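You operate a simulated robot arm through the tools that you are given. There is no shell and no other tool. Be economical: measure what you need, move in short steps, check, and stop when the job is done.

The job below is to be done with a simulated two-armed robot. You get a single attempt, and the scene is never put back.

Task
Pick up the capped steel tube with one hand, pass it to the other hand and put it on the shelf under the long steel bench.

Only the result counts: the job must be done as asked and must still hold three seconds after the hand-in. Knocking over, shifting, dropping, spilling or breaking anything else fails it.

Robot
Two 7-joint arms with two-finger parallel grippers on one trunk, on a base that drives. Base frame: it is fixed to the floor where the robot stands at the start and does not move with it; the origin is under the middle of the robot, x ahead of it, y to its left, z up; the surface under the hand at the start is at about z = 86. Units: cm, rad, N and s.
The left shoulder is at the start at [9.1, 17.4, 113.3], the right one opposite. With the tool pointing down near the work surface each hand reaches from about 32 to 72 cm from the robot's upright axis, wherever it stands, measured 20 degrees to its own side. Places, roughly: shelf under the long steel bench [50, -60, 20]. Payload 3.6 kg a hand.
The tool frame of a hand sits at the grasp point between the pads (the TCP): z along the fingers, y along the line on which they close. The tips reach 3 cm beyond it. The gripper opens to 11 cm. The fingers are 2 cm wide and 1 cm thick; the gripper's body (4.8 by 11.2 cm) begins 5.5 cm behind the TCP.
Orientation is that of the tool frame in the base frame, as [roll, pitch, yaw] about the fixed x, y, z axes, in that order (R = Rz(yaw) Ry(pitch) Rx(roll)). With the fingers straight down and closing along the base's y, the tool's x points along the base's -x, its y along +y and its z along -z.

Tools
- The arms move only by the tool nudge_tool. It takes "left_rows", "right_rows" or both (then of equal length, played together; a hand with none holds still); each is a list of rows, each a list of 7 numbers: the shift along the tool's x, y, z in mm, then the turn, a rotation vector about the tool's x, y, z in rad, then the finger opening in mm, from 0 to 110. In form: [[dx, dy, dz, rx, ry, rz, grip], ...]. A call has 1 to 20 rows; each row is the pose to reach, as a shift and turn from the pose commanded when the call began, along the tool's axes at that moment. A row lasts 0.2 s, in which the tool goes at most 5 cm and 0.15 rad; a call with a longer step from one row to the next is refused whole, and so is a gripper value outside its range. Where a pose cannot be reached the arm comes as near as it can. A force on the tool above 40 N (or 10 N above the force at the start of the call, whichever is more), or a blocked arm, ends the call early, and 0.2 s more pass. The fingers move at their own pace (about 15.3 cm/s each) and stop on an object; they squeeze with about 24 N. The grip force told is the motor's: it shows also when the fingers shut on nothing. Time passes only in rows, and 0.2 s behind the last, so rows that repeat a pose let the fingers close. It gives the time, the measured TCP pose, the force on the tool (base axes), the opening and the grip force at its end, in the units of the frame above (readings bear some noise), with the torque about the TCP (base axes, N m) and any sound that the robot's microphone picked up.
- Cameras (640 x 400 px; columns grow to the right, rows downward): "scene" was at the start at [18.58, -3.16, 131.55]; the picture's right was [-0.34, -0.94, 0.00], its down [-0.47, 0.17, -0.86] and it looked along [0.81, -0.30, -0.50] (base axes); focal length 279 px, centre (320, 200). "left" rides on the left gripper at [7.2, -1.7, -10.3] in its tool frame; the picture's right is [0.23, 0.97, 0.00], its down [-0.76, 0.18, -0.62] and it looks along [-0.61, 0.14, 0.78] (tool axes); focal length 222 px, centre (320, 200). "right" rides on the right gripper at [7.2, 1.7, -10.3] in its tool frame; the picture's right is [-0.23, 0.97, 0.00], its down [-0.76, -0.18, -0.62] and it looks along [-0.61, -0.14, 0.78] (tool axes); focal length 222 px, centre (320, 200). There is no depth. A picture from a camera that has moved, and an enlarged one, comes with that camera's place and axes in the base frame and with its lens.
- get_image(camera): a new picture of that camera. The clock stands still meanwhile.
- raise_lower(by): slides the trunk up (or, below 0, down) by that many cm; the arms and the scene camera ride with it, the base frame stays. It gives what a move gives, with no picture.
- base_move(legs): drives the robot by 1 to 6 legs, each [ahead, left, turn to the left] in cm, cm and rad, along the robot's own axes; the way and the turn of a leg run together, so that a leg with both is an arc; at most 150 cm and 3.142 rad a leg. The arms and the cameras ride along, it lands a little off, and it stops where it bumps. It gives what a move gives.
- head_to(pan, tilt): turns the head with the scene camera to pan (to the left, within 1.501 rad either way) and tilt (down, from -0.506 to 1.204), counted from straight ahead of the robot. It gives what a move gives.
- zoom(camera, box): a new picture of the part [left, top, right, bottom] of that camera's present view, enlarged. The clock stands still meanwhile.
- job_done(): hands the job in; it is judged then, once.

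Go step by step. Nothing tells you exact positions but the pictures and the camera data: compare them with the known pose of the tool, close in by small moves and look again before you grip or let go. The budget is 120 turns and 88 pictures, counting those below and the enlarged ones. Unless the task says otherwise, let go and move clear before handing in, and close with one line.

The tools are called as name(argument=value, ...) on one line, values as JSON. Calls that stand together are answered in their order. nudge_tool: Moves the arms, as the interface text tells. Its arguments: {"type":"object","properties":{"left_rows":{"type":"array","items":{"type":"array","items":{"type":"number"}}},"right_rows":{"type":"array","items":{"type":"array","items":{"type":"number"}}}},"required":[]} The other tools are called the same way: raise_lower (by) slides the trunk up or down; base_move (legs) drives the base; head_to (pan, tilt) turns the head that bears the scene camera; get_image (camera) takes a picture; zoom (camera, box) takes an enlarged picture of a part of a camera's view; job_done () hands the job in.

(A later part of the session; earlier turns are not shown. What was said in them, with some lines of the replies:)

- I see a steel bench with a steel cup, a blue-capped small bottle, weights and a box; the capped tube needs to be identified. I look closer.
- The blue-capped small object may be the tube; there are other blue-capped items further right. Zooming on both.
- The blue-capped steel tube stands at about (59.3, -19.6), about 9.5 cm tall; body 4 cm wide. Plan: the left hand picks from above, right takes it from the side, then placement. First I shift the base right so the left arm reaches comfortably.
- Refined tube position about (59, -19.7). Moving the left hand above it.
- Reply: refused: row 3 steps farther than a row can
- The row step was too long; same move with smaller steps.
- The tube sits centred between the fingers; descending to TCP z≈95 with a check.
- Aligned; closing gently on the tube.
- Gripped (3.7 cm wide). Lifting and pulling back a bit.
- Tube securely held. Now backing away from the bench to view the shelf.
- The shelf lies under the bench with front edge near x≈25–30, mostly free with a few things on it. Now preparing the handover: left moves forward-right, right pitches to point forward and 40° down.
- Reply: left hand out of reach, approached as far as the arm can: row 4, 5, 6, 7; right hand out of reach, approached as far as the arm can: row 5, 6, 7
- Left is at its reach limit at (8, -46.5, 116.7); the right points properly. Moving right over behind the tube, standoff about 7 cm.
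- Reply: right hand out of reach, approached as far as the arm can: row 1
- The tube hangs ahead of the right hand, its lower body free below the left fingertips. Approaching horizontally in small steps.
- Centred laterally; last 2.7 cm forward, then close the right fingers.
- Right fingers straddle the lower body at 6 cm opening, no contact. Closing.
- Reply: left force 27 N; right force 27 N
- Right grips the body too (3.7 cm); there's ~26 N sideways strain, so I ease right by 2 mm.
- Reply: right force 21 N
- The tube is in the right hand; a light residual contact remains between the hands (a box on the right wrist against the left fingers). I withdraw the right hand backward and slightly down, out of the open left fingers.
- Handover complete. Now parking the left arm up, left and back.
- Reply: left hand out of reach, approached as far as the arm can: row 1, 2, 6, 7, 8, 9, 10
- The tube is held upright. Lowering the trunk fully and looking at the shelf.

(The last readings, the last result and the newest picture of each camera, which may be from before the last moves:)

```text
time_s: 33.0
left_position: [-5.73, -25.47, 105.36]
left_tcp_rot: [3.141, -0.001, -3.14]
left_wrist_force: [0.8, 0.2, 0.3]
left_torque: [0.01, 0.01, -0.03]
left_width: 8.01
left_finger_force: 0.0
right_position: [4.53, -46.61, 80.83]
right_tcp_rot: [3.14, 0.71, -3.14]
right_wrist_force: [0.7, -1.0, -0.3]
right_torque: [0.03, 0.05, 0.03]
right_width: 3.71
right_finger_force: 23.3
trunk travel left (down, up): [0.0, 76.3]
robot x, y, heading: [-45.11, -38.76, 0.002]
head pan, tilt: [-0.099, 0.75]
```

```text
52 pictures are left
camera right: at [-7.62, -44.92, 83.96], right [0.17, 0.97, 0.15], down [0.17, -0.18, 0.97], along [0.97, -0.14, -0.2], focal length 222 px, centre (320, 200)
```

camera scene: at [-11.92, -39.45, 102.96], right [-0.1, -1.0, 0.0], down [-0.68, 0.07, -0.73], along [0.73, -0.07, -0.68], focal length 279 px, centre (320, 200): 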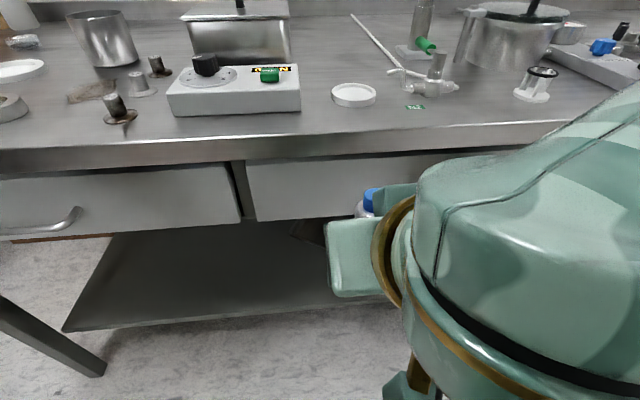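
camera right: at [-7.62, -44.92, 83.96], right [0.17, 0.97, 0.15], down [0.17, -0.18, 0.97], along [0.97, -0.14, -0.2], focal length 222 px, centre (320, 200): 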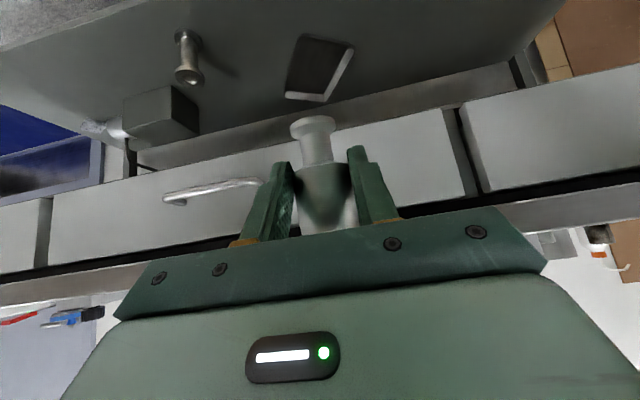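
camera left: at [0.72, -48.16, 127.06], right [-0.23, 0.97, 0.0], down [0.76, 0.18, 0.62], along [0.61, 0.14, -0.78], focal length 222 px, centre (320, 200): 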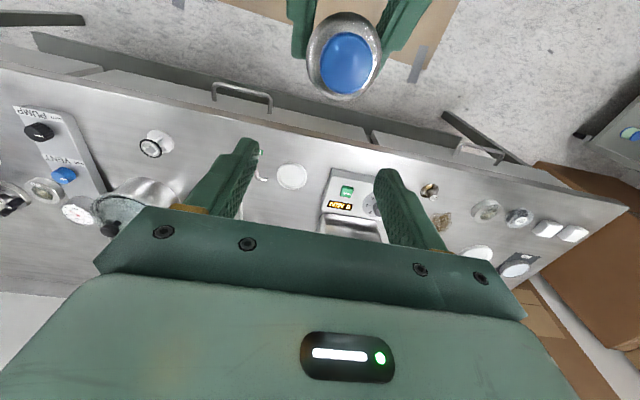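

Shelf items: a metal cylinder near (40,-83), a tray behind x≈51 around y -59…-36, a box far right. Free spot: about (40,-64). The right hand pitched a bit during the trunk move; I'll restore its pitch and lower the arm in front of the bench.

nudge_tool(right_rows=[[10, -10, 20, 0, -0.08, 0, 20], [26, -20, 50, 0, -0.163, 0, 20], [42, -30, 80, 0, -0.163, 0, 20], [58, -40, 110, 0, -0.163, 0, 20], [74, -50, 140, 0, -0.163, 0, 20], [90, -60, 170, 0, -0.163, 0, 20], [110, -60, 203, 0, -0.163, 0, 20], [110, -60, 203, 0, -0.163, 0, 20]])

get_image(camera="right")

get_image(camera="scene")

```text
time_s: 34.8
left_position: [-5.76, -25.43, 105.46]
left_tcp_rot: [3.141, -0.003, -3.139]
left_wrist_force: [-0.3, 0.2, 0.1]
left_torque: [0.0, -0.01, 0.0]
left_width: 8.02
left_finger_force: 0.0
right_position: [8.65, -46.86, 64.09]
right_tcp_rot: [-3.139, 0.87, 3.141]
right_wrist_force: [0.3, -0.6, 0.1]
right_torque: [-0.05, 0.04, 0.01]
right_width: 3.71
right_finger_force: 24.2
right hand out of reach, approached as far as the arm can: row 1, 2, 3, 4, 5, 6, 7, 8
trunk travel left (down, up): [0.0, 76.3]
robot x, y, heading: [-44.56, -38.79, 0.001]
head pan, tilt: [-0.099, 0.75]
```

```text
51 pictures are left
camera right: at [-3.77, -45.08, 65.21], right [0.15, 0.97, 0.17], down [0.01, -0.18, 0.98], along [0.99, -0.14, -0.04], focal length 222 px, centre (320, 200)
```

right: 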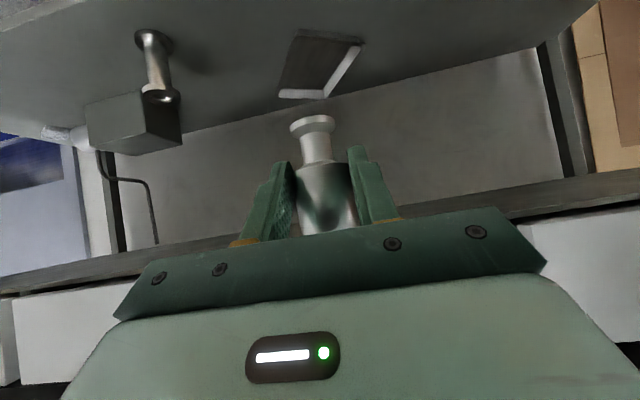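

```text
50 pictures are left
camera scene: at [-11.92, -39.44, 102.95], right [-0.1, -1.0, 0.0], down [-0.68, 0.07, -0.73], along [0.73, -0.07, -0.68], focal length 279 px, centre (320, 200)
```

scene: 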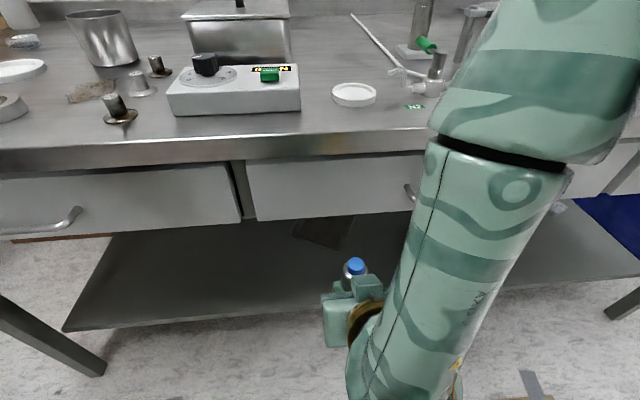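

The arm is partially there; the elbow comes near the bench edge, so I back up 15 cm, then continue lowering and reaching out.

base_move(legs=[[-15, 0, 0]])

nudge_tool(right_rows=[[0, -15, 30, 0, 0, 0, 20], [10, -30, 60, 0, 0, 0, 20], [20, -45, 90, 0, 0, 0, 20], [30, -60, 120, 0, 0, 0, 20], [40, -75, 150, 0, 0, 0, 20], [40, -75, 150, 0, 0, 0, 20]])

get_image(camera="scene")

```text
time_s: 36.2
left_position: [-20.79, -25.34, 105.42]
left_tcp_rot: [3.141, 0.001, -3.138]
left_wrist_force: [0.5, 1.1, -0.4]
left_torque: [0.0, 0.0, 0.0]
left_width: 8.0
left_finger_force: 0.0
right_position: [-6.18, -46.82, 64.3]
right_tcp_rot: [-3.137, 0.871, -3.139]
right_wrist_force: [0.8, -0.2, 0.1]
right_torque: [0.01, 0.0, -0.02]
right_width: 3.69
right_finger_force: 24.5
trunk travel left (down, up): [0.0, 76.3]
robot x, y, heading: [-60.23, -38.72, -0.003]
head pan, tilt: [-0.099, 0.75]
```

```text
time_s: 37.6
left_position: [-20.64, -25.37, 105.45]
left_tcp_rot: [-3.141, 0.002, -3.139]
left_wrist_force: [0.8, -1.2, -0.1]
left_torque: [0.01, -0.03, 0.01]
left_width: 8.0
left_finger_force: 0.1
right_position: [8.82, -47.77, 57.06]
right_tcp_rot: [-3.113, 0.832, -3.139]
right_wrist_force: [0.1, -0.1, -0.8]
right_torque: [-0.05, 0.0, -0.02]
right_width: 3.72
right_finger_force: 24.0
right hand out of reach, approached as far as the arm can: row 1, 2, 3, 4, 5, 6
trunk travel left (down, up): [0.0, 76.3]
robot x, y, heading: [-59.98, -38.71, -0.003]
head pan, tilt: [-0.099, 0.75]
```

```text
49 pictures are left
camera scene: at [-26.84, -39.4, 102.97], right [-0.1, -1.0, 0.0], down [-0.68, 0.07, -0.73], along [0.73, -0.07, -0.68], focal length 279 px, centre (320, 200)
```

scene: 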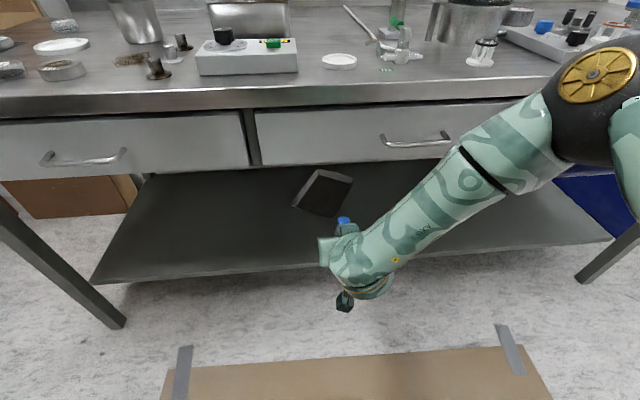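

nudge_tool(right_rows=[[6, 0, 35, 0, -0.02, 0, 20], [12, 0, 70, 0, -0.04, 0, 20], [22, 0, 105, 0, -0.04, 0, 20], [35, 0, 140, 0, -0.04, 0, 20], [35, 0, 140, 0, -0.04, 0, 20]])

get_image(camera="scene")

```text
time_s: 38.8
left_position: [-20.62, -25.37, 105.49]
left_tcp_rot: [-3.141, 0.001, -3.138]
left_wrist_force: [0.5, 1.0, -0.5]
left_torque: [-0.02, 0.0, 0.03]
left_width: 7.99
left_finger_force: 0.1
right_position: [18.87, -46.6, 45.94]
right_tcp_rot: [-3.131, 0.901, -3.137]
right_wrist_force: [0.6, 0.2, -0.1]
right_torque: [0.0, 0.01, 0.0]
right_width: 3.71
right_finger_force: 24.6
right hand out of reach, approached as far as the arm can: row 1, 2, 3, 4, 5
trunk travel left (down, up): [0.0, 76.3]
robot x, y, heading: [-60.07, -38.52, 0.002]
head pan, tilt: [-0.099, 0.75]
```

```text
48 pictures are left
camera scene: at [-26.83, -39.41, 102.96], right [-0.1, -1.0, 0.0], down [-0.68, 0.07, -0.73], along [0.73, -0.07, -0.68], focal length 279 px, centre (320, 200)
```

scene: 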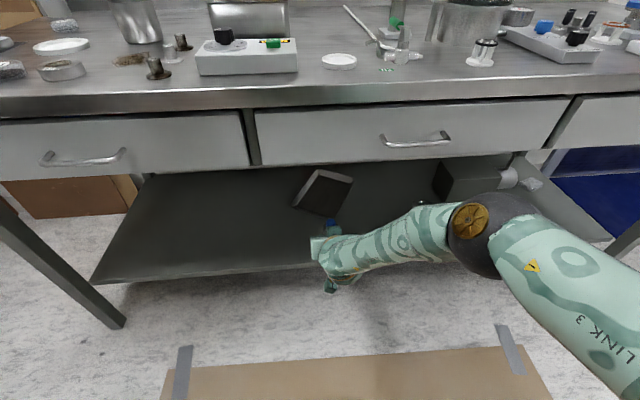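

The arm found a lower posture. Continue down a little (to z≈34) after backing up slightly to keep clear of the shelf edge.

base_move(legs=[[-8, 0, 0]])

nudge_tool(right_rows=[[24, 0, 19, 0, 0.014, 0, 20], [47, 0, 37, 0, 0.028, 0, 20], [70, 0, 56, 0, 0.028, 0, 20], [94, 0, 74, 0, 0.028, 0, 20], [94, 0, 74, 0, 0.028, 0, 20]])

get_image(camera="scene")

get_image(camera="right")

```text
time_s: 39.7
left_position: [-25.2, -25.39, 106.39]
left_tcp_rot: [3.14, 0.023, 3.141]
left_wrist_force: [-0.5, -0.7, -0.4]
left_torque: [0.0, -0.01, 0.01]
left_width: 8.0
left_finger_force: 0.0
right_position: [15.74, -46.7, 47.34]
right_tcp_rot: [-3.134, 0.915, 3.138]
right_wrist_force: [-0.1, 1.1, -0.1]
right_torque: [-0.02, 0.05, -0.03]
right_width: 3.69
right_finger_force: 24.2
trunk travel left (down, up): [0.0, 76.3]
robot x, y, heading: [-62.59, -38.63, -0.004]
head pan, tilt: [-0.099, 0.75]
stopped in leg 1: the robot was blocked; the commanded pose is now the measured one
```

```text
time_s: 40.9
left_position: [-24.34, -25.34, 106.17]
left_tcp_rot: [3.142, 0.013, -3.14]
left_wrist_force: [0.2, -0.7, -0.6]
left_torque: [0.02, 0.02, 0.01]
left_width: 8.02
left_finger_force: 0.0
right_position: [15.22, -47.43, 35.57]
right_tcp_rot: [-3.133, 0.882, -3.138]
right_wrist_force: [0.0, 0.3, 0.1]
right_torque: [-0.02, -0.02, 0.04]
right_width: 3.69
right_finger_force: 24.1
right hand out of reach, approached as far as the arm can: row 1, 4, 5
trunk travel left (down, up): [0.0, 76.3]
robot x, y, heading: [-62.33, -38.66, 0.004]
head pan, tilt: [-0.099, 0.75]
```

```text
47 pictures are left
camera scene: at [-29.04, -39.39, 102.94], right [-0.1, -1.0, 0.0], down [-0.68, 0.07, -0.73], along [0.73, -0.07, -0.68], focal length 279 px, centre (320, 200)
```

scene: 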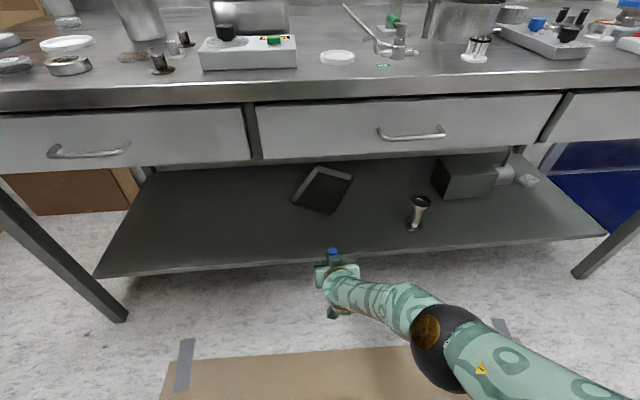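

```text
46 pictures are left
camera right: at [2.62, -45.63, 36.62], right [0.15, 0.97, 0.17], down [0.0, -0.17, 0.98], along [0.99, -0.14, -0.03], focal length 222 px, centre (320, 200)
```

right: 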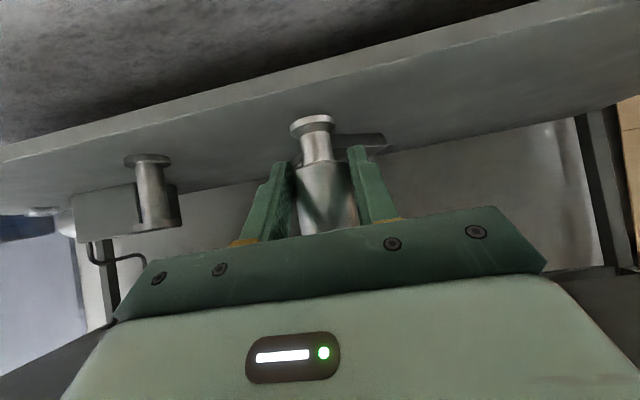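

Now the tube is ahead of the shelf edge, bottom at about z 31, shelf near z 20–25. Driving right 14 cm then forward 22 cm to bring it over the free spot (38, -61).

base_move(legs=[[3, 0, 0], [0, -14, 0], [11, 0, 0]])

get_image(camera="scene")

get_image(camera="right")

```text
time_s: 43.5
left_position: [-10.42, -39.62, 105.99]
left_tcp_rot: [-3.141, 0.012, -3.14]
left_wrist_force: [0.5, -0.1, -0.6]
left_torque: [-0.02, 0.06, 0.02]
left_width: 7.99
left_finger_force: 0.0
right_position: [29.09, -61.8, 35.61]
right_tcp_rot: [-3.134, 0.881, -3.14]
right_wrist_force: [-0.3, 0.1, -0.6]
right_torque: [-0.01, -0.01, -0.03]
right_width: 3.71
right_finger_force: 23.6
trunk travel left (down, up): [0.0, 76.3]
robot x, y, heading: [-48.44, -52.66, 0.002]
head pan, tilt: [-0.099, 0.75]
```

```text
45 pictures are left
camera scene: at [-15.05, -53.76, 102.9], right [-0.1, -1.0, 0.0], down [-0.68, 0.07, -0.73], along [0.73, -0.07, -0.68], focal length 279 px, centre (320, 200)
```

scene: 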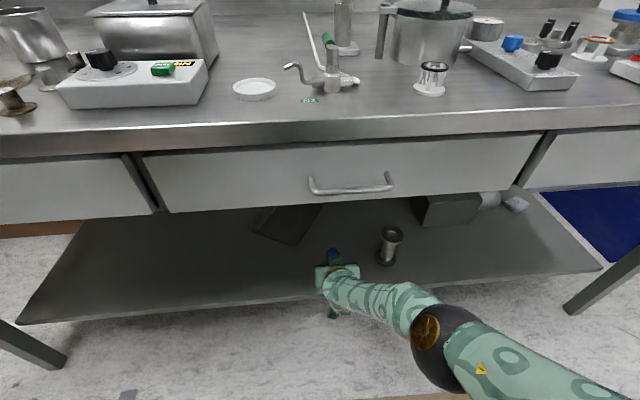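

```text
44 pictures are left
camera right: at [16.57, -60.04, 36.57], right [0.15, 0.97, 0.17], down [0.0, -0.17, 0.98], along [0.99, -0.15, -0.03], focal length 222 px, centre (320, 200)
```

right: 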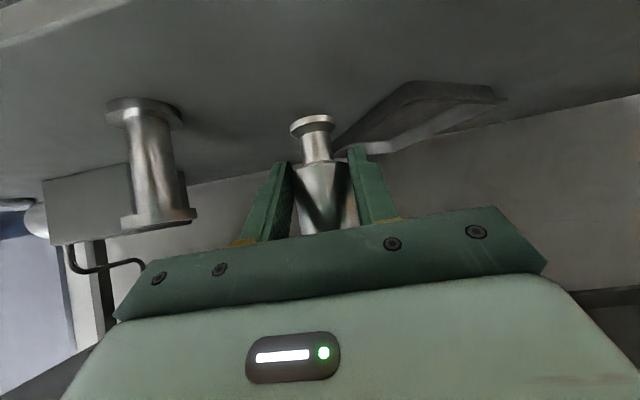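

Over the shelf now; forward 8 cm more.

base_move(legs=[[8, 0, 0]])

nudge_tool(right_rows=[[16, 0, 12, 0, 0.0, 0, 20], [31, 0, 25, 0, 0.008, 0, 20], [31, 0, 25, 0, 0.008, 0, 20]])

get_image(camera="right")

get_image(camera="scene")

```text
time_s: 44.5
left_position: [-2.3, -39.57, 105.87]
left_tcp_rot: [-3.142, 0.012, -3.141]
left_wrist_force: [0.8, 0.4, -0.8]
left_torque: [-0.01, 0.03, 0.03]
left_width: 8.01
left_finger_force: 0.0
right_position: [37.17, -61.84, 35.62]
right_tcp_rot: [-3.134, 0.882, 3.141]
right_wrist_force: [0.9, 0.2, -0.5]
right_torque: [0.02, 0.04, 0.02]
right_width: 3.69
right_finger_force: 23.7
trunk travel left (down, up): [0.0, 76.3]
robot x, y, heading: [-40.23, -52.76, -0.003]
head pan, tilt: [-0.099, 0.75]
```

```text
time_s: 45.3
left_position: [-2.48, -39.77, 106.02]
left_tcp_rot: [3.14, 0.014, -3.141]
left_wrist_force: [0.7, 0.8, 0.8]
left_torque: [-0.01, 0.02, 0.0]
left_width: 7.99
left_finger_force: 0.0
right_position: [35.99, -62.44, 34.16]
right_tcp_rot: [-3.135, 0.874, 3.14]
right_wrist_force: [-0.2, 0.5, 0.0]
right_torque: [0.02, 0.04, 0.01]
right_width: 3.7
right_finger_force: 23.7
right hand out of reach, approached as far as the arm can: row 1, 2, 3
trunk travel left (down, up): [0.0, 76.3]
robot x, y, heading: [-40.08, -52.81, -0.001]
head pan, tilt: [-0.099, 0.75]
```

```text
43 pictures are left
camera right: at [23.4, -60.64, 35.12], right [0.15, 0.97, 0.17], down [0.01, -0.17, 0.98], along [0.99, -0.15, -0.03], focal length 222 px, centre (320, 200)
```

right: 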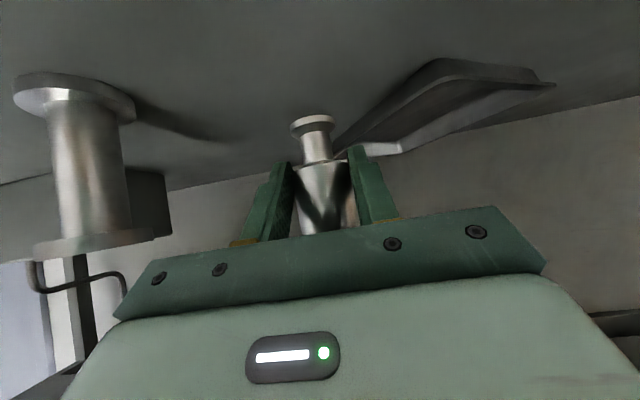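

```text
42 pictures are left
camera scene: at [-7.12, -53.81, 102.95], right [-0.1, -0.99, 0.0], down [-0.68, 0.07, -0.73], along [0.73, -0.07, -0.68], focal length 279 px, centre (320, 200)
```

scene: 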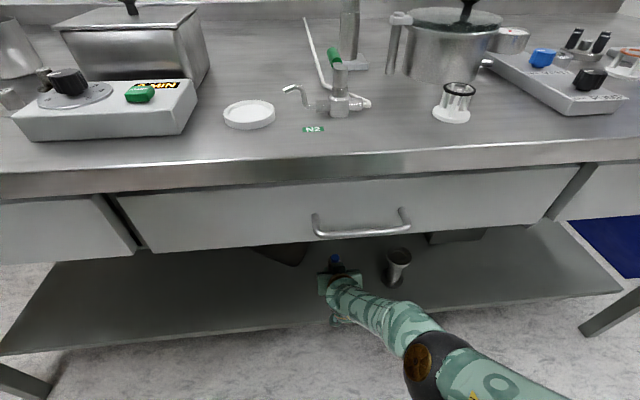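

Joint limits prevent straight lowering; I try yawing the hand left slightly (about the vertical, keeping the tube upright) while lowering.

nudge_tool(right_rows=[[8, 0, 6, -0.077, 0, -0.064, 20], [16, 0, 13, -0.153, 0, -0.129, 20], [23, 0, 19, -0.23, 0, -0.193, 20], [31, 0, 26, -0.23, 0, -0.193, 20], [31, 0, 26, -0.23, 0, -0.193, 20]])

```text
time_s: 46.5
left_position: [-2.52, -39.76, 106.0]
left_tcp_rot: [-3.141, 0.014, 3.142]
left_wrist_force: [-0.4, 0.4, -0.5]
left_torque: [0.01, -0.01, 0.0]
left_width: 7.98
left_finger_force: 0.0
right_position: [35.79, -61.25, 33.66]
right_tcp_rot: [-3.106, 0.825, -2.842]
right_wrist_force: [0.8, 0.1, 0.0]
right_torque: [0.0, 0.07, 0.02]
right_width: 3.73
right_finger_force: 24.0
right hand out of reach, approached as far as the arm can: row 1, 2, 3, 4, 5
trunk travel left (down, up): [0.0, 76.3]
robot x, y, heading: [-40.34, -52.83, -0.001]
head pan, tilt: [-0.099, 0.75]
```

nudge_tool(right_rows=[[28, 0, -1, 0, -0.02, 0, 20], [56, 0, -2, 0, -0.048, 0, 20], [85, 0, -4, 0, -0.048, 0, 20], [113, 0, -5, 0, -0.048, 0, 20], [113, 0, -5, 0, -0.048, 0, 20]])

get_image(camera="scene")

```text
time_s: 47.7
left_position: [-2.52, -39.7, 106.08]
left_tcp_rot: [3.141, 0.014, -3.141]
left_wrist_force: [-0.1, -0.1, 0.1]
left_torque: [0.0, 0.01, 0.01]
left_width: 8.03
left_finger_force: 0.0
right_position: [31.57, -60.0, 30.24]
right_tcp_rot: [-3.076, 0.793, -2.846]
right_wrist_force: [0.2, 0.3, 0.6]
right_torque: [0.0, 0.04, 0.0]
right_width: 3.69
right_finger_force: 24.2
right hand out of reach, approached as far as the arm can: row 1, 2, 3, 4, 5
trunk travel left (down, up): [0.0, 76.3]
robot x, y, heading: [-40.38, -52.3, 0.003]
head pan, tilt: [-0.099, 0.75]
```

```text
41 pictures are left
camera scene: at [-7.13, -53.8, 102.95], right [-0.1, -1.0, 0.0], down [-0.68, 0.07, -0.73], along [0.73, -0.07, -0.68], focal length 279 px, centre (320, 200)
```

scene: 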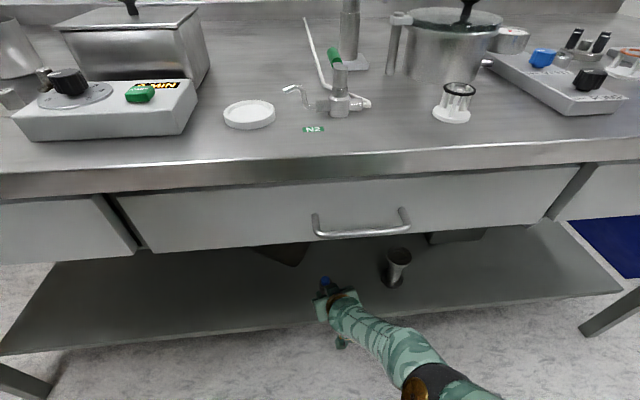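

Pulling back lets it go lower. Checking clearance with the wrist camera.

get_image(camera="right")

zoom(camera="scene", box=[270, 230, 430, 360])

```text
40 pictures are left
camera right: at [19.11, -61.27, 32.21], right [-0.09, 0.99, 0.12], down [0.12, -0.11, 0.99], along [0.99, 0.1, -0.11], focal length 222 px, centre (320, 200)
```

right: 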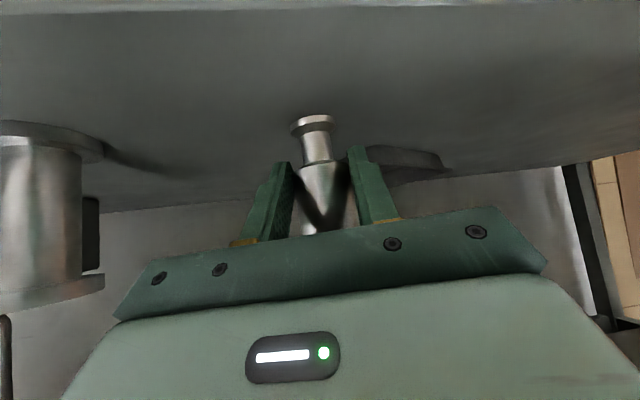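

```text
3.08 times, centred on (350, 295) of scene
camera zoom: at [-7.13, -53.8, 102.95], right [-0.1, -1.0, 0.0], down [-0.68, 0.07, -0.73], along [0.73, -0.07, -0.68], focal length 859 px, centre (228, -92)
```

zoom: 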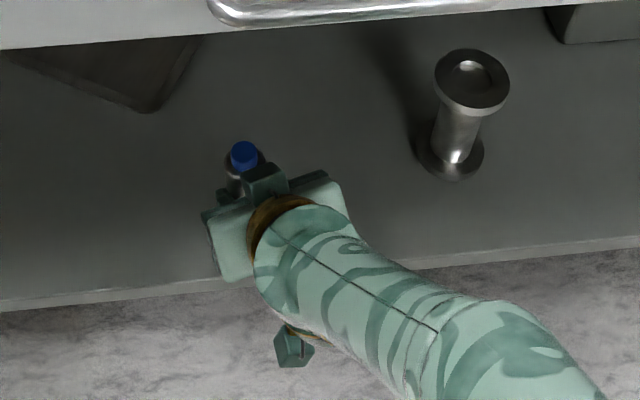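

Shelf surface ≈ z 23, front edge ≈ x 27; tube bottom is ~2.8 cm above it. Drive forward 9 cm, then lower with slight pull-back and un-tilt.

base_move(legs=[[9, 0, 0]])

nudge_tool(right_rows=[[14, 0, -8, 0.02, -0.04, 0, 20], [28, 0, -16, 0.05, -0.08, 0, 20], [42, 0, -24, 0.05, -0.08, 0, 20], [42, 0, -24, 0.05, -0.08, 0, 20]])

get_image(camera="right")

```text
time_s: 48.8
left_position: [6.76, -39.58, 105.95]
left_tcp_rot: [3.14, 0.012, -3.141]
left_wrist_force: [1.2, 0.4, 0.1]
left_torque: [0.02, 0.04, -0.02]
left_width: 7.97
left_finger_force: 0.0
right_position: [40.9, -59.87, 30.22]
right_tcp_rot: [-3.077, 0.79, -2.849]
right_wrist_force: [0.0, 0.4, 0.0]
right_torque: [-0.03, 0.01, 0.01]
right_width: 3.69
right_finger_force: 24.0
trunk travel left (down, up): [0.0, 76.3]
robot x, y, heading: [-31.3, -52.79, -0.0]
head pan, tilt: [-0.099, 0.75]
```

```text
time_s: 49.8
left_position: [6.57, -39.74, 106.04]
left_tcp_rot: [-3.141, 0.014, -3.141]
left_wrist_force: [0.7, 0.3, 0.2]
left_torque: [-0.01, 0.0, -0.02]
left_width: 8.01
left_finger_force: 0.1
right_position: [39.76, -58.58, 30.26]
right_tcp_rot: [-3.007, 0.822, -2.844]
right_wrist_force: [1.1, 0.2, 0.8]
right_torque: [-0.02, 0.02, 0.02]
right_width: 3.71
right_finger_force: 23.4
right hand out of reach, approached as far as the arm can: row 1, 2, 3, 4
trunk travel left (down, up): [0.0, 76.3]
robot x, y, heading: [-31.05, -52.6, 0.0]
head pan, tilt: [-0.099, 0.75]
```

```text
38 pictures are left
camera right: at [27.16, -59.19, 31.78], right [-0.04, 1.0, 0.08], down [0.07, -0.07, 0.99], along [1.0, 0.05, -0.07], focal length 222 px, centre (320, 200)
```

right: 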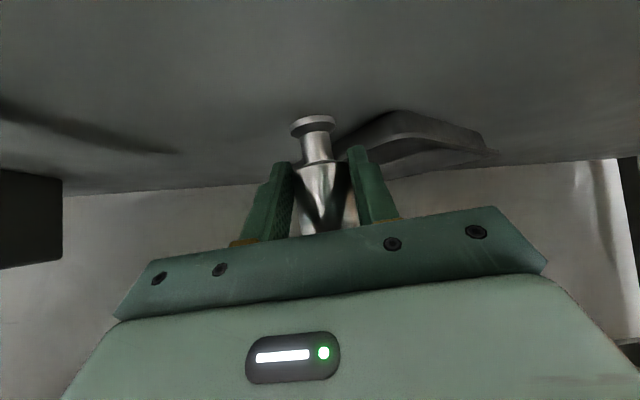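

Roll correction went the wrong way; fix it (-0.135 about tool x) while lowering with pull-back, accepting a slight pitch.

nudge_tool(right_rows=[[10, 0, 0, -0.07, 0.0, 0, 20], [20, 0, 0, -0.135, 0.02, 0, 20], [31, 0, -1, -0.135, 0.02, 0, 20], [42, 0, -1, -0.135, 0.02, 0, 20], [42, 0, -1, -0.135, 0.02, 0, 20]])

```text
time_s: 51.0
left_position: [6.58, -39.73, 106.02]
left_tcp_rot: [3.141, 0.012, 3.14]
left_wrist_force: [1.1, -0.7, -1.0]
left_torque: [-0.01, 0.02, 0.01]
left_width: 8.01
left_finger_force: 0.0
right_position: [38.54, -57.43, 29.25]
right_tcp_rot: [-3.129, 0.762, -2.847]
right_wrist_force: [1.0, 1.2, 0.0]
right_torque: [-0.01, 0.05, 0.01]
right_width: 3.7
right_finger_force: 24.1
right hand out of reach, approached as far as the arm can: row 1, 2, 3, 4, 5
trunk travel left (down, up): [0.0, 76.3]
robot x, y, heading: [-31.08, -53.08, -0.001]
head pan, tilt: [-0.099, 0.75]
```

nudge_tool(right_rows=[[5, 0, -5, 0.069, -0.03, 0.072, 20], [10, 0, -10, 0.138, -0.07, 0.145, 20], [20, 0, -20, 0.207, -0.11, 0.217, 20], [30, 0, -20, 0.207, -0.11, 0.217, 20], [30, 0, -20, 0.207, -0.11, 0.217, 20]])

get_image(camera="scene")

```text
time_s: 52.2
left_position: [6.51, -39.65, 106.08]
left_tcp_rot: [3.14, 0.011, 3.141]
left_wrist_force: [0.1, 0.5, -0.3]
left_torque: [0.01, 0.0, 0.01]
left_width: 8.0
left_finger_force: 0.0
right_position: [39.15, -56.67, 30.19]
right_tcp_rot: [3.14, 0.809, -2.95]
right_wrist_force: [0.5, 0.0, -0.3]
right_torque: [-0.02, 0.05, -0.05]
right_width: 3.72
right_finger_force: 24.6
right hand out of reach, approached as far as the arm can: row 1, 2, 3, 4, 5
trunk travel left (down, up): [0.0, 76.3]
robot x, y, heading: [-31.01, -52.8, 0.002]
head pan, tilt: [-0.099, 0.75]
```

```text
37 pictures are left
camera scene: at [1.96, -53.79, 102.95], right [-0.1, -1.0, 0.0], down [-0.68, 0.07, -0.73], along [0.73, -0.07, -0.68], focal length 279 px, centre (320, 200)
```

scene: 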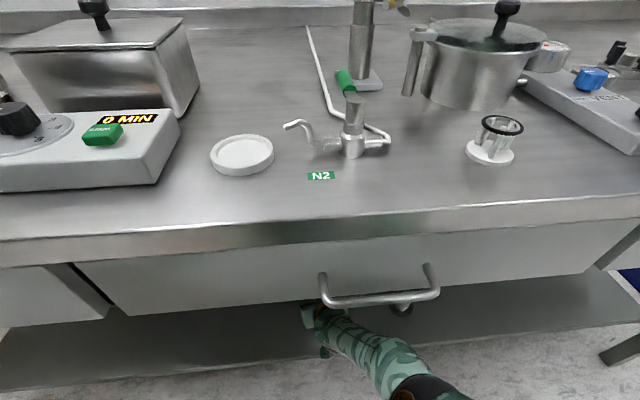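

The limit is wrist flexion: a slightly more downward tool lets it go lower. I lower with pitch eased by 0.08 rad; contact with the shelf can then right the tube within the pinch.

nudge_tool(right_rows=[[6, 0, 5, 0, 0.04, 0, 20], [12, 0, 11, 0, 0.08, 0, 20], [18, 0, 17, 0, 0.08, 0, 20], [18, 0, 17, 0, 0.08, 0, 20]])

get_image(camera="right")

```text
time_s: 53.2
left_position: [6.72, -39.75, 106.04]
left_tcp_rot: [-3.14, 0.014, -3.141]
left_wrist_force: [-0.2, 0.1, 0.1]
left_torque: [-0.02, -0.04, -0.02]
left_width: 8.02
left_finger_force: 0.0
right_position: [38.39, -57.34, 29.1]
right_tcp_rot: [3.14, 0.73, -2.95]
right_wrist_force: [0.5, -0.7, -0.2]
right_torque: [0.02, 0.04, 0.02]
right_width: 3.68
right_finger_force: 24.1
right hand out of reach, approached as far as the arm can: row 1, 2, 3, 4
trunk travel left (down, up): [0.0, 76.3]
robot x, y, heading: [-31.14, -52.65, 0.0]
head pan, tilt: [-0.099, 0.75]
```

```text
36 pictures are left
camera right: at [26.04, -58.03, 31.99], right [-0.02, 0.99, 0.15], down [0.18, -0.15, 0.97], along [0.98, 0.05, -0.18], focal length 222 px, centre (320, 200)
```

right: 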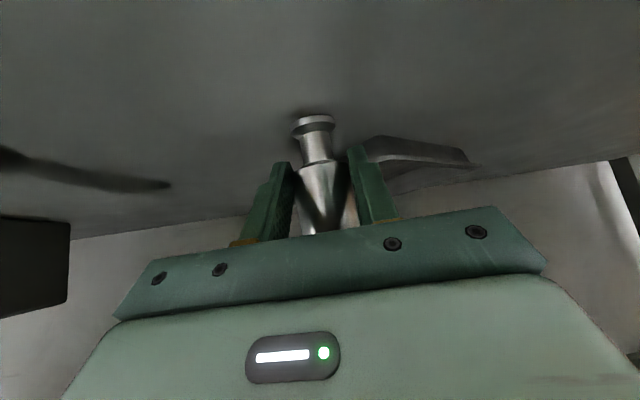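

Now looks reach-limited (it was displaced toward the shoulder). Pulling in toward the shoulder while lowering.

nudge_tool(right_rows=[[13, -8, -4, 0, 0, 0, 20], [26, -16, -8, 0, 0, 0, 20], [39, -24, -12, 0, 0, 0, 20], [50, -30, -16, 0, 0, 0, 20], [50, -30, -16, 0, 0, 0, 20]])

```text
time_s: 54.4
left_position: [6.57, -39.72, 106.11]
left_tcp_rot: [3.141, 0.015, 3.141]
left_wrist_force: [-0.3, 0.2, 0.8]
left_torque: [-0.02, -0.01, -0.03]
left_width: 8.0
left_finger_force: 0.0
right_position: [35.93, -59.93, 26.53]
right_tcp_rot: [-3.139, 0.729, -2.95]
right_wrist_force: [5.2, 3.0, 14.3]
right_torque: [0.17, -0.67, 0.07]
right_width: 3.71
right_finger_force: 23.9
right hand out of reach, approached as far as the arm can: row 1, 2, 3, 4, 5
trunk travel left (down, up): [0.0, 76.3]
robot x, y, heading: [-31.27, -53.07, -0.0]
head pan, tilt: [-0.099, 0.75]
```

Shelf contact (14 N). I lift 1 cm and restore the pitch to upright, since closer in it may be reachable.

nudge_tool(right_rows=[[-7, 0, -7, 0, 0, 0, 20], [-5, 0, -10, 0, -0.07, 0, 20], [-5, 0, -10, 0, -0.143, 0, 20], [-5, 0, -10, 0, -0.143, 0, 20]])

get_image(camera="right")

get_image(camera="scene")

```text
time_s: 55.4
left_position: [6.65, -39.61, 106.07]
left_tcp_rot: [3.141, 0.01, 3.141]
left_wrist_force: [-0.4, -0.3, 0.0]
left_torque: [-0.02, 0.03, 0.03]
left_width: 8.01
left_finger_force: 0.0
right_position: [37.56, -58.67, 28.19]
right_tcp_rot: [-3.13, 0.771, -2.952]
right_wrist_force: [0.5, -0.3, -0.8]
right_torque: [0.03, 0.02, -0.04]
right_width: 3.69
right_finger_force: 24.0
right hand out of reach, approached as far as the arm can: row 1, 2, 3, 4
trunk travel left (down, up): [0.0, 76.3]
robot x, y, heading: [-31.19, -53.14, 0.005]
head pan, tilt: [-0.099, 0.75]
```

```text
35 pictures are left
camera right: at [25.11, -59.18, 30.49], right [-0.02, 0.99, 0.15], down [0.14, -0.15, 0.98], along [0.99, 0.04, -0.14], focal length 222 px, centre (320, 200)
```

right: 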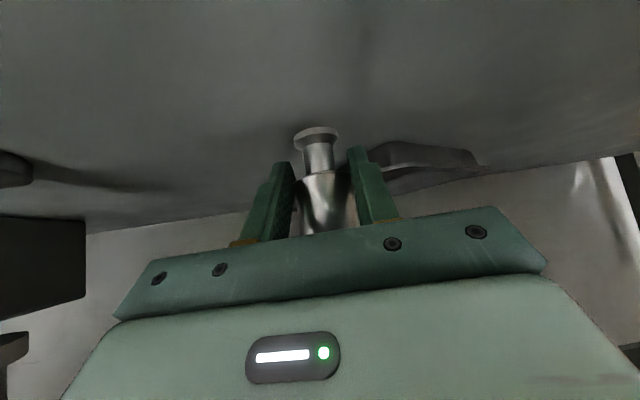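

```text
34 pictures are left
camera scene: at [1.96, -53.79, 102.95], right [-0.1, -1.0, 0.0], down [-0.68, 0.07, -0.73], along [0.73, -0.07, -0.68], focal length 279 px, centre (320, 200)
```

scene: 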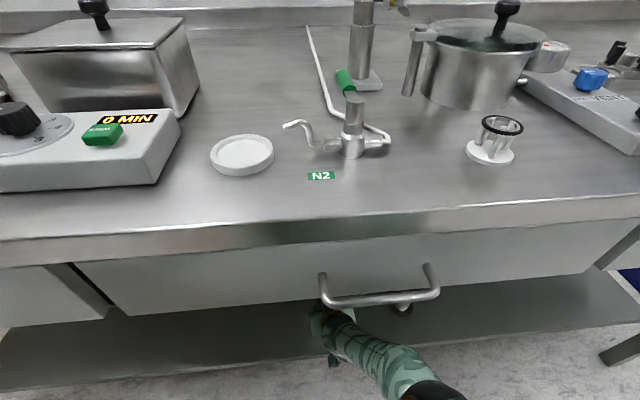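

Contact shifted the tube slightly in the grip. Zooming to judge its tilt.

zoom(camera="right", box=[260, 100, 380, 240])

```text
2.86 times, centred on (320, 170) of right
camera zoom: at [25.11, -59.18, 30.49], right [-0.02, 0.99, 0.15], down [0.14, -0.15, 0.98], along [0.99, 0.04, -0.14], focal length 635 px, centre (320, 286)
```

zoom: 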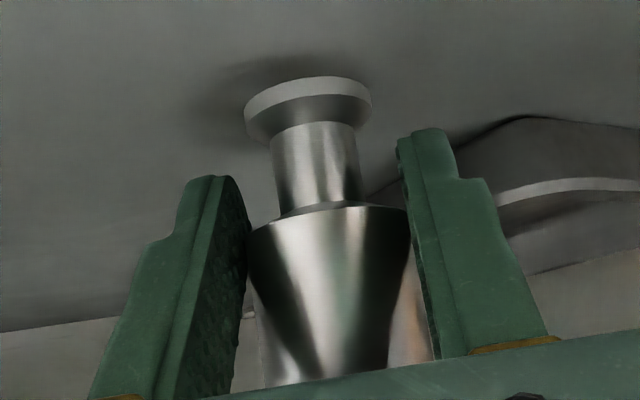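

Tube now looks near upright. Lowering gently until contact, at this orientation.

nudge_tool(right_rows=[[12, -7, -2, 0, 0, 0, 20], [24, -14, -4, 0, 0, 0, 20], [36, -20, -7, 0, 0, 0, 20], [36, -20, -7, 0, 0, 0, 20]])

zoom(camera="right", box=[260, 100, 380, 240])

```text
time_s: 56.4
left_position: [6.53, -39.75, 106.06]
left_tcp_rot: [3.141, 0.011, -3.141]
left_wrist_force: [0.6, 0.2, 0.5]
left_torque: [-0.02, 0.04, 0.01]
left_width: 8.01
left_finger_force: 0.1
right_position: [36.65, -60.0, 26.93]
right_tcp_rot: [-3.121, 0.746, -2.951]
right_wrist_force: [1.1, -0.1, -2.1]
right_torque: [0.03, 0.01, 0.05]
right_width: 3.7
right_finger_force: 24.1
right hand out of reach, approached as far as the arm can: row 1, 2, 3, 4
trunk travel left (down, up): [0.0, 76.3]
robot x, y, heading: [-31.37, -53.41, 0.003]
head pan, tilt: [-0.099, 0.75]
```

```text
2.86 times, centred on (320, 170) of right
camera zoom: at [24.09, -60.3, 29.54], right [-0.01, 0.99, 0.14], down [0.16, -0.14, 0.98], along [0.99, 0.03, -0.16], focal length 635 px, centre (320, 286)
```

zoom: 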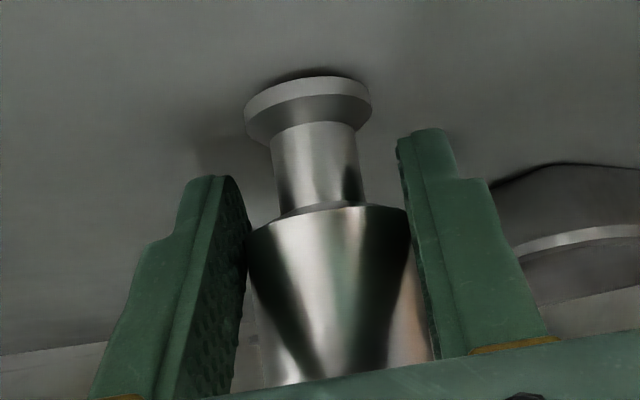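

nudge_tool(right_rows=[[8, -5, -1, 0, 0, 0, 20], [16, -9, -2, 0, 0, 0, 20], [16, -9, -2, 0, 0, 0, 20]])

zoom(camera="right", box=[260, 100, 380, 240])

```text
time_s: 57.2
left_position: [6.52, -39.68, 105.99]
left_tcp_rot: [-3.141, 0.012, -3.141]
left_wrist_force: [-0.1, 0.7, 0.5]
left_torque: [-0.01, -0.01, 0.03]
left_width: 8.01
left_finger_force: 0.0
right_position: [36.51, -59.86, 26.93]
right_tcp_rot: [-3.117, 0.747, -2.954]
right_wrist_force: [0.0, -1.0, -1.3]
right_torque: [0.03, 0.01, -0.01]
right_width: 3.69
right_finger_force: 24.1
right hand out of reach, approached as far as the arm can: row 1, 2, 3
trunk travel left (down, up): [0.0, 76.3]
robot x, y, heading: [-31.13, -52.73, -0.003]
head pan, tilt: [-0.099, 0.75]
```

```text
2.86 times, centred on (320, 170) of right
camera zoom: at [24.09, -60.3, 29.54], right [-0.01, 0.99, 0.14], down [0.16, -0.14, 0.98], along [0.99, 0.03, -0.16], focal length 635 px, centre (320, 286)
```

zoom: 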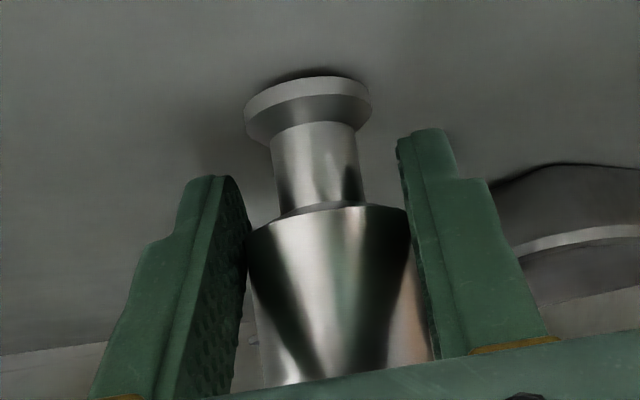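

nudge_tool(right_rows=[[12, -8, -3, 0, 0.01, 0, 20], [24, -16, -6, -0.01, 0.02, 0, 20], [32, -20, -8, -0.02, 0.02, 0, 20], [32, -20, -8, -0.02, 0.02, 0, 20]])

zoom(camera="right", box=[260, 100, 380, 240])

```text
time_s: 58.2
left_position: [6.45, -39.74, 106.14]
left_tcp_rot: [3.142, 0.017, 3.139]
left_wrist_force: [0.2, -0.5, -0.5]
left_torque: [0.03, 0.02, -0.03]
left_width: 8.02
left_finger_force: 0.1
right_position: [36.21, -60.83, 26.37]
right_tcp_rot: [-3.132, 0.726, -2.948]
right_wrist_force: [4.9, 5.5, 13.9]
right_torque: [0.26, -0.59, 0.12]
right_width: 3.72
right_finger_force: 24.4
right hand out of reach, approached as far as the arm can: row 1, 2, 3, 4
trunk travel left (down, up): [0.0, 76.3]
robot x, y, heading: [-30.95, -52.9, 0.003]
head pan, tilt: [-0.099, 0.75]
```

```text
2.86 times, centred on (320, 170) of right
camera zoom: at [23.84, -61.44, 29.33], right [-0.01, 0.99, 0.14], down [0.18, -0.14, 0.97], along [0.98, 0.04, -0.18], focal length 635 px, centre (320, 286)
```

zoom: 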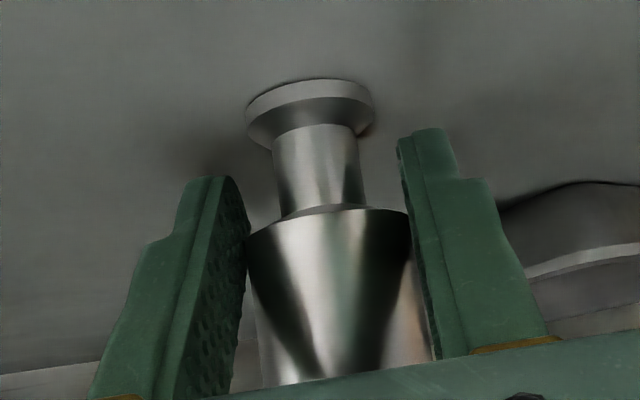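

Firm contact with the shelf, flange looks flat. I open only slightly so the fingers cage the tube and check.

nudge_tool(right_rows=[[0, 0, 0, 0, 0, 0, 38], [0, 0, 0, 0, 0, 0, 41], [0, 0, 0, 0, 0, 0, 43], [0, 0, 0, 0, 0, 0, 43]])

zoom(camera="right", box=[260, 100, 380, 240])

```text
time_s: 59.2
left_position: [6.66, -39.76, 106.02]
left_tcp_rot: [3.141, 0.012, -3.14]
left_wrist_force: [0.0, -0.2, 0.0]
left_torque: [-0.01, 0.01, 0.0]
left_width: 7.99
left_finger_force: 0.0
right_position: [36.09, -60.97, 26.21]
right_tcp_rot: [-3.134, 0.721, -2.949]
right_wrist_force: [0.9, 0.1, -0.9]
right_torque: [-0.02, 0.01, 0.0]
right_width: 4.3
right_finger_force: 0.0
trunk travel left (down, up): [0.0, 76.3]
robot x, y, heading: [-31.28, -53.08, 0.0]
head pan, tilt: [-0.099, 0.75]
```

```text
2.86 times, centred on (320, 170) of right
camera zoom: at [23.7, -61.51, 29.11], right [-0.01, 0.99, 0.14], down [0.19, -0.14, 0.97], along [0.98, 0.04, -0.19], focal length 635 px, centre (320, 286)
```

zoom: 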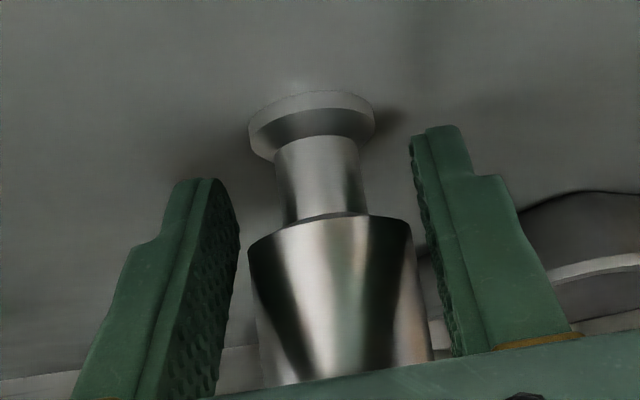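

Tube stands upright on its own, fingers free on both sides. Opening wider, then backing the base straight out.

nudge_tool(right_rows=[[0, 0, 0, 0, 0, 0, 60], [0, 0, 0, 0, 0, 0, 80], [0, 0, 0, 0, 0, 0, 80]])

base_move(legs=[[-6, 0, 0]])

get_image(camera="right")

```text
time_s: 60.0
left_position: [6.67, -39.74, 106.02]
left_tcp_rot: [-3.141, 0.013, -3.141]
left_wrist_force: [0.2, 0.7, -0.1]
left_torque: [0.04, 0.03, 0.03]
left_width: 7.97
left_finger_force: 0.0
right_position: [36.08, -60.86, 26.21]
right_tcp_rot: [-3.135, 0.72, -2.953]
right_wrist_force: [-0.2, 0.1, -0.7]
right_torque: [-0.01, 0.05, 0.03]
right_width: 7.99
right_finger_force: 0.1
trunk travel left (down, up): [0.0, 76.3]
robot x, y, heading: [-31.19, -52.71, -0.001]
head pan, tilt: [-0.099, 0.75]
```

```text
time_s: 61.0
left_position: [0.64, -39.78, 106.12]
left_tcp_rot: [-3.141, 0.013, 3.139]
left_wrist_force: [-0.2, -0.6, 0.2]
left_torque: [-0.01, -0.02, -0.02]
left_width: 7.99
left_finger_force: 0.1
right_position: [30.11, -61.06, 26.19]
right_tcp_rot: [-3.133, 0.724, -2.953]
right_wrist_force: [1.4, -0.9, -0.5]
right_torque: [0.03, 0.01, -0.01]
right_width: 8.0
right_finger_force: 0.1
trunk travel left (down, up): [0.0, 76.3]
robot x, y, heading: [-37.06, -53.16, 0.005]
head pan, tilt: [-0.099, 0.75]
```

```text
28 pictures are left
camera right: at [17.72, -61.56, 29.16], right [-0.01, 0.99, 0.14], down [0.19, -0.14, 0.97], along [0.98, 0.04, -0.18], focal length 222 px, centre (320, 200)
```

right: 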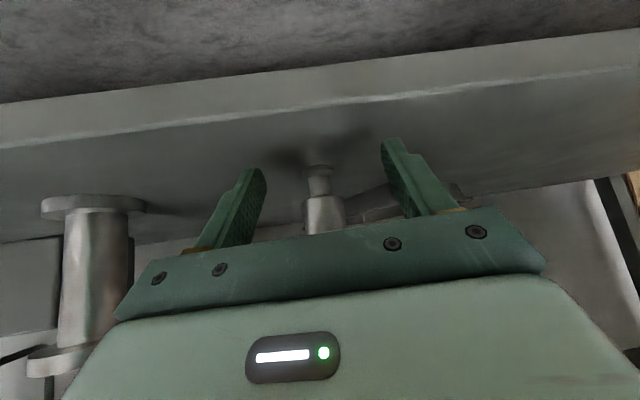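

Tube stands. Backing further clear and confirming with the scene camera.

base_move(legs=[[-16, 0, 0]])

get_image(camera="scene")

get_image(camera="right")

```text
time_s: 62.4
left_position: [-15.81, -39.72, 106.06]
left_tcp_rot: [-3.141, 0.014, -3.141]
left_wrist_force: [-0.6, -0.6, 0.4]
left_torque: [0.03, 0.01, 0.02]
left_width: 8.01
left_finger_force: 0.0
right_position: [13.77, -61.0, 26.18]
right_tcp_rot: [-3.134, 0.722, -2.95]
right_wrist_force: [0.3, -0.6, -0.8]
right_torque: [0.01, -0.01, -0.03]
right_width: 8.0
right_finger_force: 0.0
trunk travel left (down, up): [0.0, 76.3]
robot x, y, heading: [-53.64, -52.97, 0.003]
head pan, tilt: [-0.099, 0.75]
```

```text
27 pictures are left
camera scene: at [-20.45, -53.81, 102.98], right [-0.1, -1.0, 0.0], down [-0.68, 0.07, -0.73], along [0.73, -0.07, -0.68], focal length 279 px, centre (320, 200)
```

scene: 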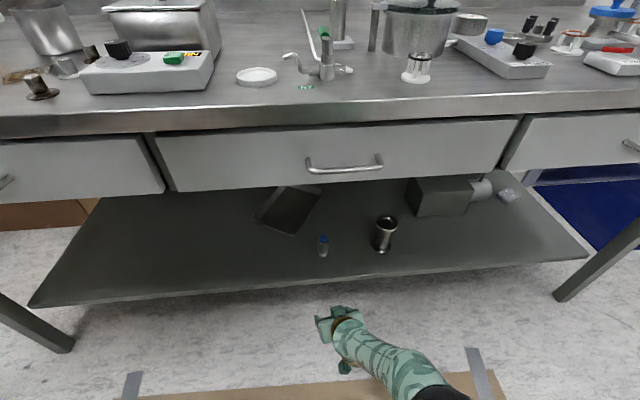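

```text
26 pictures are left
camera right: at [1.36, -61.55, 29.16], right [-0.01, 0.99, 0.14], down [0.19, -0.14, 0.97], along [0.98, 0.04, -0.18], focal length 222 px, centre (320, 200)
```

right: 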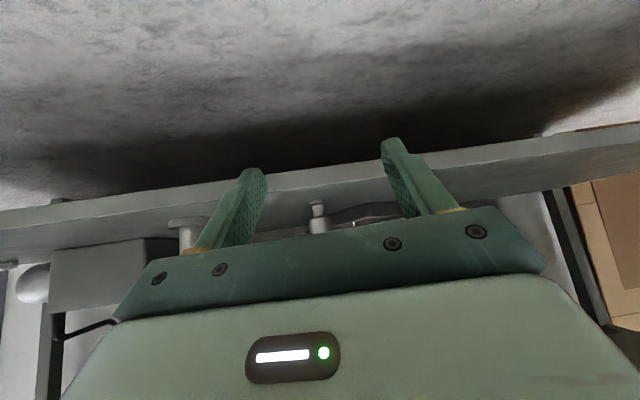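

The tube stands upright on the shelf, both hands are clear of it, and nothing on the bench or shelf looks displaced. I'm handing in.

job_done()

```text
The job is handed in.
```

I picked up the capped steel tube with the left hand, passed it to the right, and stood it upright on the shelf under the long steel bench. While backing up, the base bumped something behind the robot, out of the cameras' view, and I could not check whether it shifted.
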